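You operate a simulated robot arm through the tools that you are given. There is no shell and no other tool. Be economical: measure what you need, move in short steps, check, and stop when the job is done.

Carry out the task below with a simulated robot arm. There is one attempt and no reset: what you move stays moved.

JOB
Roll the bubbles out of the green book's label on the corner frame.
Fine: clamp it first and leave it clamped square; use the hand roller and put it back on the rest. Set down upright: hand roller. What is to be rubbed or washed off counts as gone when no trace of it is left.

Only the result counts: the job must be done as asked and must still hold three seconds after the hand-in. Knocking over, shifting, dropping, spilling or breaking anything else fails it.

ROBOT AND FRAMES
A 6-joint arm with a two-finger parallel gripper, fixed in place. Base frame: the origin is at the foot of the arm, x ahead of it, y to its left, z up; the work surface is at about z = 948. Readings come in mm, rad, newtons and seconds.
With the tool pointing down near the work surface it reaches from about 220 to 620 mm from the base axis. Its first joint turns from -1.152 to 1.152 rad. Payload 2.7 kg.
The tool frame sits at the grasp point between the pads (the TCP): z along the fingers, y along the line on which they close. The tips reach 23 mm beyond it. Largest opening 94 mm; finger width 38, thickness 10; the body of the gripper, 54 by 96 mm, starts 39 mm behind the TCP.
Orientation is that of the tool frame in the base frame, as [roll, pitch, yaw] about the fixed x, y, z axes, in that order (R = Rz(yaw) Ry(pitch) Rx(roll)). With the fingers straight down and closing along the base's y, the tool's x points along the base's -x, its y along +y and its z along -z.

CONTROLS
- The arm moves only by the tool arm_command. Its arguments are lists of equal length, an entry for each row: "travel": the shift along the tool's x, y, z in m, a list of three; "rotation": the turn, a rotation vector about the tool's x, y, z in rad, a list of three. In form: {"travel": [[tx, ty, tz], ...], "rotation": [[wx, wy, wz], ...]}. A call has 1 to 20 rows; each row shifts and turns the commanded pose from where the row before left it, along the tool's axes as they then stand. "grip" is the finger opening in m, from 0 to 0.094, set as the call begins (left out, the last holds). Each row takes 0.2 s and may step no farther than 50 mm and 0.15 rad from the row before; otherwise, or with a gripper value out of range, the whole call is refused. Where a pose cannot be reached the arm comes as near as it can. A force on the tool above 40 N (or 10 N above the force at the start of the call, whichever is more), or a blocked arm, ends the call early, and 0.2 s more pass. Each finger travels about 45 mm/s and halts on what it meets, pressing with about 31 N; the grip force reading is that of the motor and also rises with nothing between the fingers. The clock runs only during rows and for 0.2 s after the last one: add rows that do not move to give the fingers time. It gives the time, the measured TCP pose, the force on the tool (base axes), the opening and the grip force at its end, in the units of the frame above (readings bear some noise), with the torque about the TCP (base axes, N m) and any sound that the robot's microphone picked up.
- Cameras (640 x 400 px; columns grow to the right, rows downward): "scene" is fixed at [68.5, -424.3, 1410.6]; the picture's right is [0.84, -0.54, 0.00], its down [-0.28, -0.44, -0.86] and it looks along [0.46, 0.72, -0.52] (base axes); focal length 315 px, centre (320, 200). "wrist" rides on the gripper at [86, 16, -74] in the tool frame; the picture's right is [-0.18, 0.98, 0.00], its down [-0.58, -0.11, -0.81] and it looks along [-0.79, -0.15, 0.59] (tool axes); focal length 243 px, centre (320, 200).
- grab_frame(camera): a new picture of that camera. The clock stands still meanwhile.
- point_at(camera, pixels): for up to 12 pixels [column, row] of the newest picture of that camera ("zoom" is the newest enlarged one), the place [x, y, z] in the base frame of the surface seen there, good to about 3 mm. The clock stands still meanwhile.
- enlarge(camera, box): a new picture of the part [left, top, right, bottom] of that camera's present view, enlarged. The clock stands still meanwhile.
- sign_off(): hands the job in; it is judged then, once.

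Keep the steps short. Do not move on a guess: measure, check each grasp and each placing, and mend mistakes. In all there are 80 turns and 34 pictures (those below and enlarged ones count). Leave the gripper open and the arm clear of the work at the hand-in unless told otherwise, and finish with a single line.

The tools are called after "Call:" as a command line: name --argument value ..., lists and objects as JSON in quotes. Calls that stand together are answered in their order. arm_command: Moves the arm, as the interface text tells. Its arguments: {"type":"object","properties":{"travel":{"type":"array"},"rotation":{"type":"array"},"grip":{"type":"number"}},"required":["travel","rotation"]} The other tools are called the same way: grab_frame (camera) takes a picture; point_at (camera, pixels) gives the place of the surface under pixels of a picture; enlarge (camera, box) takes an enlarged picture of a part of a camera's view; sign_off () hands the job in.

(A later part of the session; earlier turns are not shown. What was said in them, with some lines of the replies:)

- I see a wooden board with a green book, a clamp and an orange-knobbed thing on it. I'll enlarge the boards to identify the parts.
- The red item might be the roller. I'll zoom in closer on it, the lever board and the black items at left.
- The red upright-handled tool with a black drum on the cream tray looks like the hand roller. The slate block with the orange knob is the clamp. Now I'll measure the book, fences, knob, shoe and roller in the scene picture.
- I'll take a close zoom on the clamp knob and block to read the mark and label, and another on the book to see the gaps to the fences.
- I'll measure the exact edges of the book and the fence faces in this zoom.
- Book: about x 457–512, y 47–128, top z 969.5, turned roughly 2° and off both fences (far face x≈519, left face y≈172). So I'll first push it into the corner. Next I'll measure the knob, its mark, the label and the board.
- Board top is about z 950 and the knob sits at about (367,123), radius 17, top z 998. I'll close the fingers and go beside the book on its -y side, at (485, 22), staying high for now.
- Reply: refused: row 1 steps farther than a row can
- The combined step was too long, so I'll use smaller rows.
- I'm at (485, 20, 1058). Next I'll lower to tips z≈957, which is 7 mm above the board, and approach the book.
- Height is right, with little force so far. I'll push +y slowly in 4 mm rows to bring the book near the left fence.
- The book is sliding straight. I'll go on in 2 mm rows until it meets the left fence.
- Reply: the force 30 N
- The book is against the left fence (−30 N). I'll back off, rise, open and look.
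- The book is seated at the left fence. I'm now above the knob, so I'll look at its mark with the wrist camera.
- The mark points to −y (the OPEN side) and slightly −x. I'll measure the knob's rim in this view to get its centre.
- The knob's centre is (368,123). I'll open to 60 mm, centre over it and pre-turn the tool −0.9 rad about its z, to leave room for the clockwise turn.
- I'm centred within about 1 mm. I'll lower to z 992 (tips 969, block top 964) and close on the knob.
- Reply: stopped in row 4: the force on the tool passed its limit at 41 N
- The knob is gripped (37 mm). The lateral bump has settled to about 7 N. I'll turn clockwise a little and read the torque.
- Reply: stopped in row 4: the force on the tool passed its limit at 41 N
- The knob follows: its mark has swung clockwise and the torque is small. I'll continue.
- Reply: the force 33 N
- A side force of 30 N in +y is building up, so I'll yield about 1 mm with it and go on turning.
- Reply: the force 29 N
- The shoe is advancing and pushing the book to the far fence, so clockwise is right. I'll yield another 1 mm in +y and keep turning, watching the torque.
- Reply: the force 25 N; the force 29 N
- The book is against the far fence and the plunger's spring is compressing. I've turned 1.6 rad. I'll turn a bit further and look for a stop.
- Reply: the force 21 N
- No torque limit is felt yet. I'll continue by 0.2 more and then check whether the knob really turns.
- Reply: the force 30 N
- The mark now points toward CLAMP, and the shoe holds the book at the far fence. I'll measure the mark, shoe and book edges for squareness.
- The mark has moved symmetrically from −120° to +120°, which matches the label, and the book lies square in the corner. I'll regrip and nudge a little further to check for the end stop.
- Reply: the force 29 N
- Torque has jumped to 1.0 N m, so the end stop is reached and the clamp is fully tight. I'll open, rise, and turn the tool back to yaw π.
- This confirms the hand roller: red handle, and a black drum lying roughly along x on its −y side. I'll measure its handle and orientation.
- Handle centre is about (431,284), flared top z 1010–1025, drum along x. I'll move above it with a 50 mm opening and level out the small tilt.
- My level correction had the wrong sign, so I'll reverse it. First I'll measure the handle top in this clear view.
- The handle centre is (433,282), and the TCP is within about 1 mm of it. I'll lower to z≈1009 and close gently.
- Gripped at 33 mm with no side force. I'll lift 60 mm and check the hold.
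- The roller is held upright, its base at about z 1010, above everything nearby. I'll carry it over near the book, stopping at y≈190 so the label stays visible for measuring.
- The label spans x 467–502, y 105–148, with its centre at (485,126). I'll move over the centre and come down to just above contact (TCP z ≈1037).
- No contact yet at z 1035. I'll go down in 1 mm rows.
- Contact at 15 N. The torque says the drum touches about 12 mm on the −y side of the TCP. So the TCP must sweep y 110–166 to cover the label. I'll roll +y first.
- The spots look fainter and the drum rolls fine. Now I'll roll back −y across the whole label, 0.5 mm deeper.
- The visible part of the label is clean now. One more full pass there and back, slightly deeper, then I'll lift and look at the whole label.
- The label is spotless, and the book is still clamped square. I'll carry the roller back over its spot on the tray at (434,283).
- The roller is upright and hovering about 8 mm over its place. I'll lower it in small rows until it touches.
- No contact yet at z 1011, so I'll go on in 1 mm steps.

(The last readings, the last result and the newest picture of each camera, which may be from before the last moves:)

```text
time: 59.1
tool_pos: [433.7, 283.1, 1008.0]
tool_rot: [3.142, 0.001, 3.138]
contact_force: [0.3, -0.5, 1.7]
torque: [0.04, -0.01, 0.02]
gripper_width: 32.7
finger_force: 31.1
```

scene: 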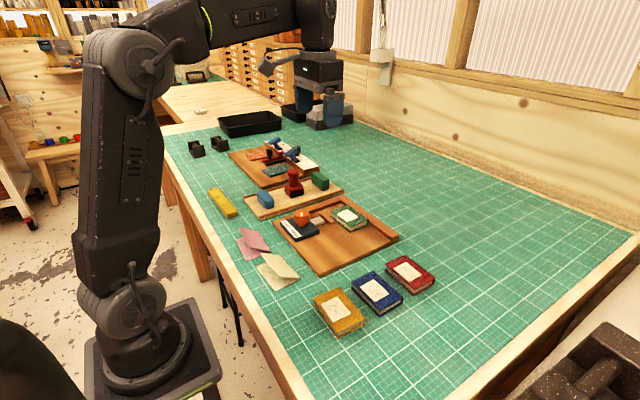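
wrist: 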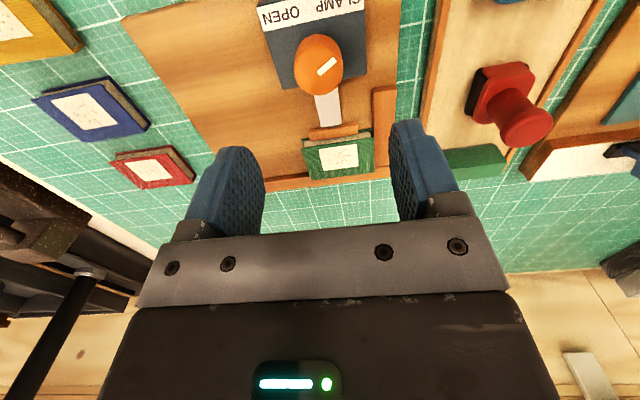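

It has touched down lightly: the force went from −1 to +1.7 N. I'll open the fingers in place.

Call:
arm_command --travel '[[0, 0, 0.0003], [0, 0, 0], [0, 0, 0], [0, 0, 0]]' --rotation '[[0, 0, 0], [0, 0, 0], [0, 0, 0], [0, 0, 0]]' --grip 0.054

Call:
arm_command --travel '[[0, 0, -0.02], [0, 0, -0.04], [0, 0, -0.045], [0, 0, -0.045], [0.03, 0, -0.03], [0.03, 0, -0.03], [0, 0, 0]]' --rotation '[[0, 0, 0], [0, 0, 0], [0, 0, 0], [0, 0, 0], [0, 0, 0], [0, 0, 0], [0, 0, 0]]'

Call:
enlarge --camera "scene" --box '[233, 140, 393, 240]'

```text
time: 60.1
tool_pos: [433.9, 282.9, 1008.4]
tool_rot: [3.139, -0.001, 3.138]
contact_force: [-0.2, 0.1, -0.4]
torque: [0.02, 0.0, -0.02]
gripper_width: 54.1
finger_force: 0.0
```

```text
time: 61.7
tool_pos: [373.3, 282.3, 1217.4]
tool_rot: [3.138, -0.001, 3.139]
contact_force: [1.7, -1.0, -0.1]
torque: [0.01, 0.01, -0.02]
gripper_width: 54.1
finger_force: 0.1
```

```text
4.00 times, centred on (313, 190) of scene
```

zoom: 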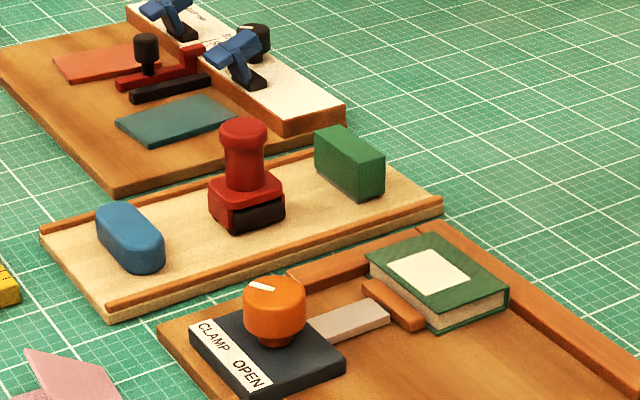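

The roller stands upright on its rest, the clamp mark is at CLAMP, the book sits square in the corner and its label is clean. The gripper is open and clear, so I'm handing in.

Call:
sign_off

```text
The job is handed in.
```

The green book's label is rolled free of bubbles, the book is clamped square in the corner frame, and the hand roller is back upright on its rest.
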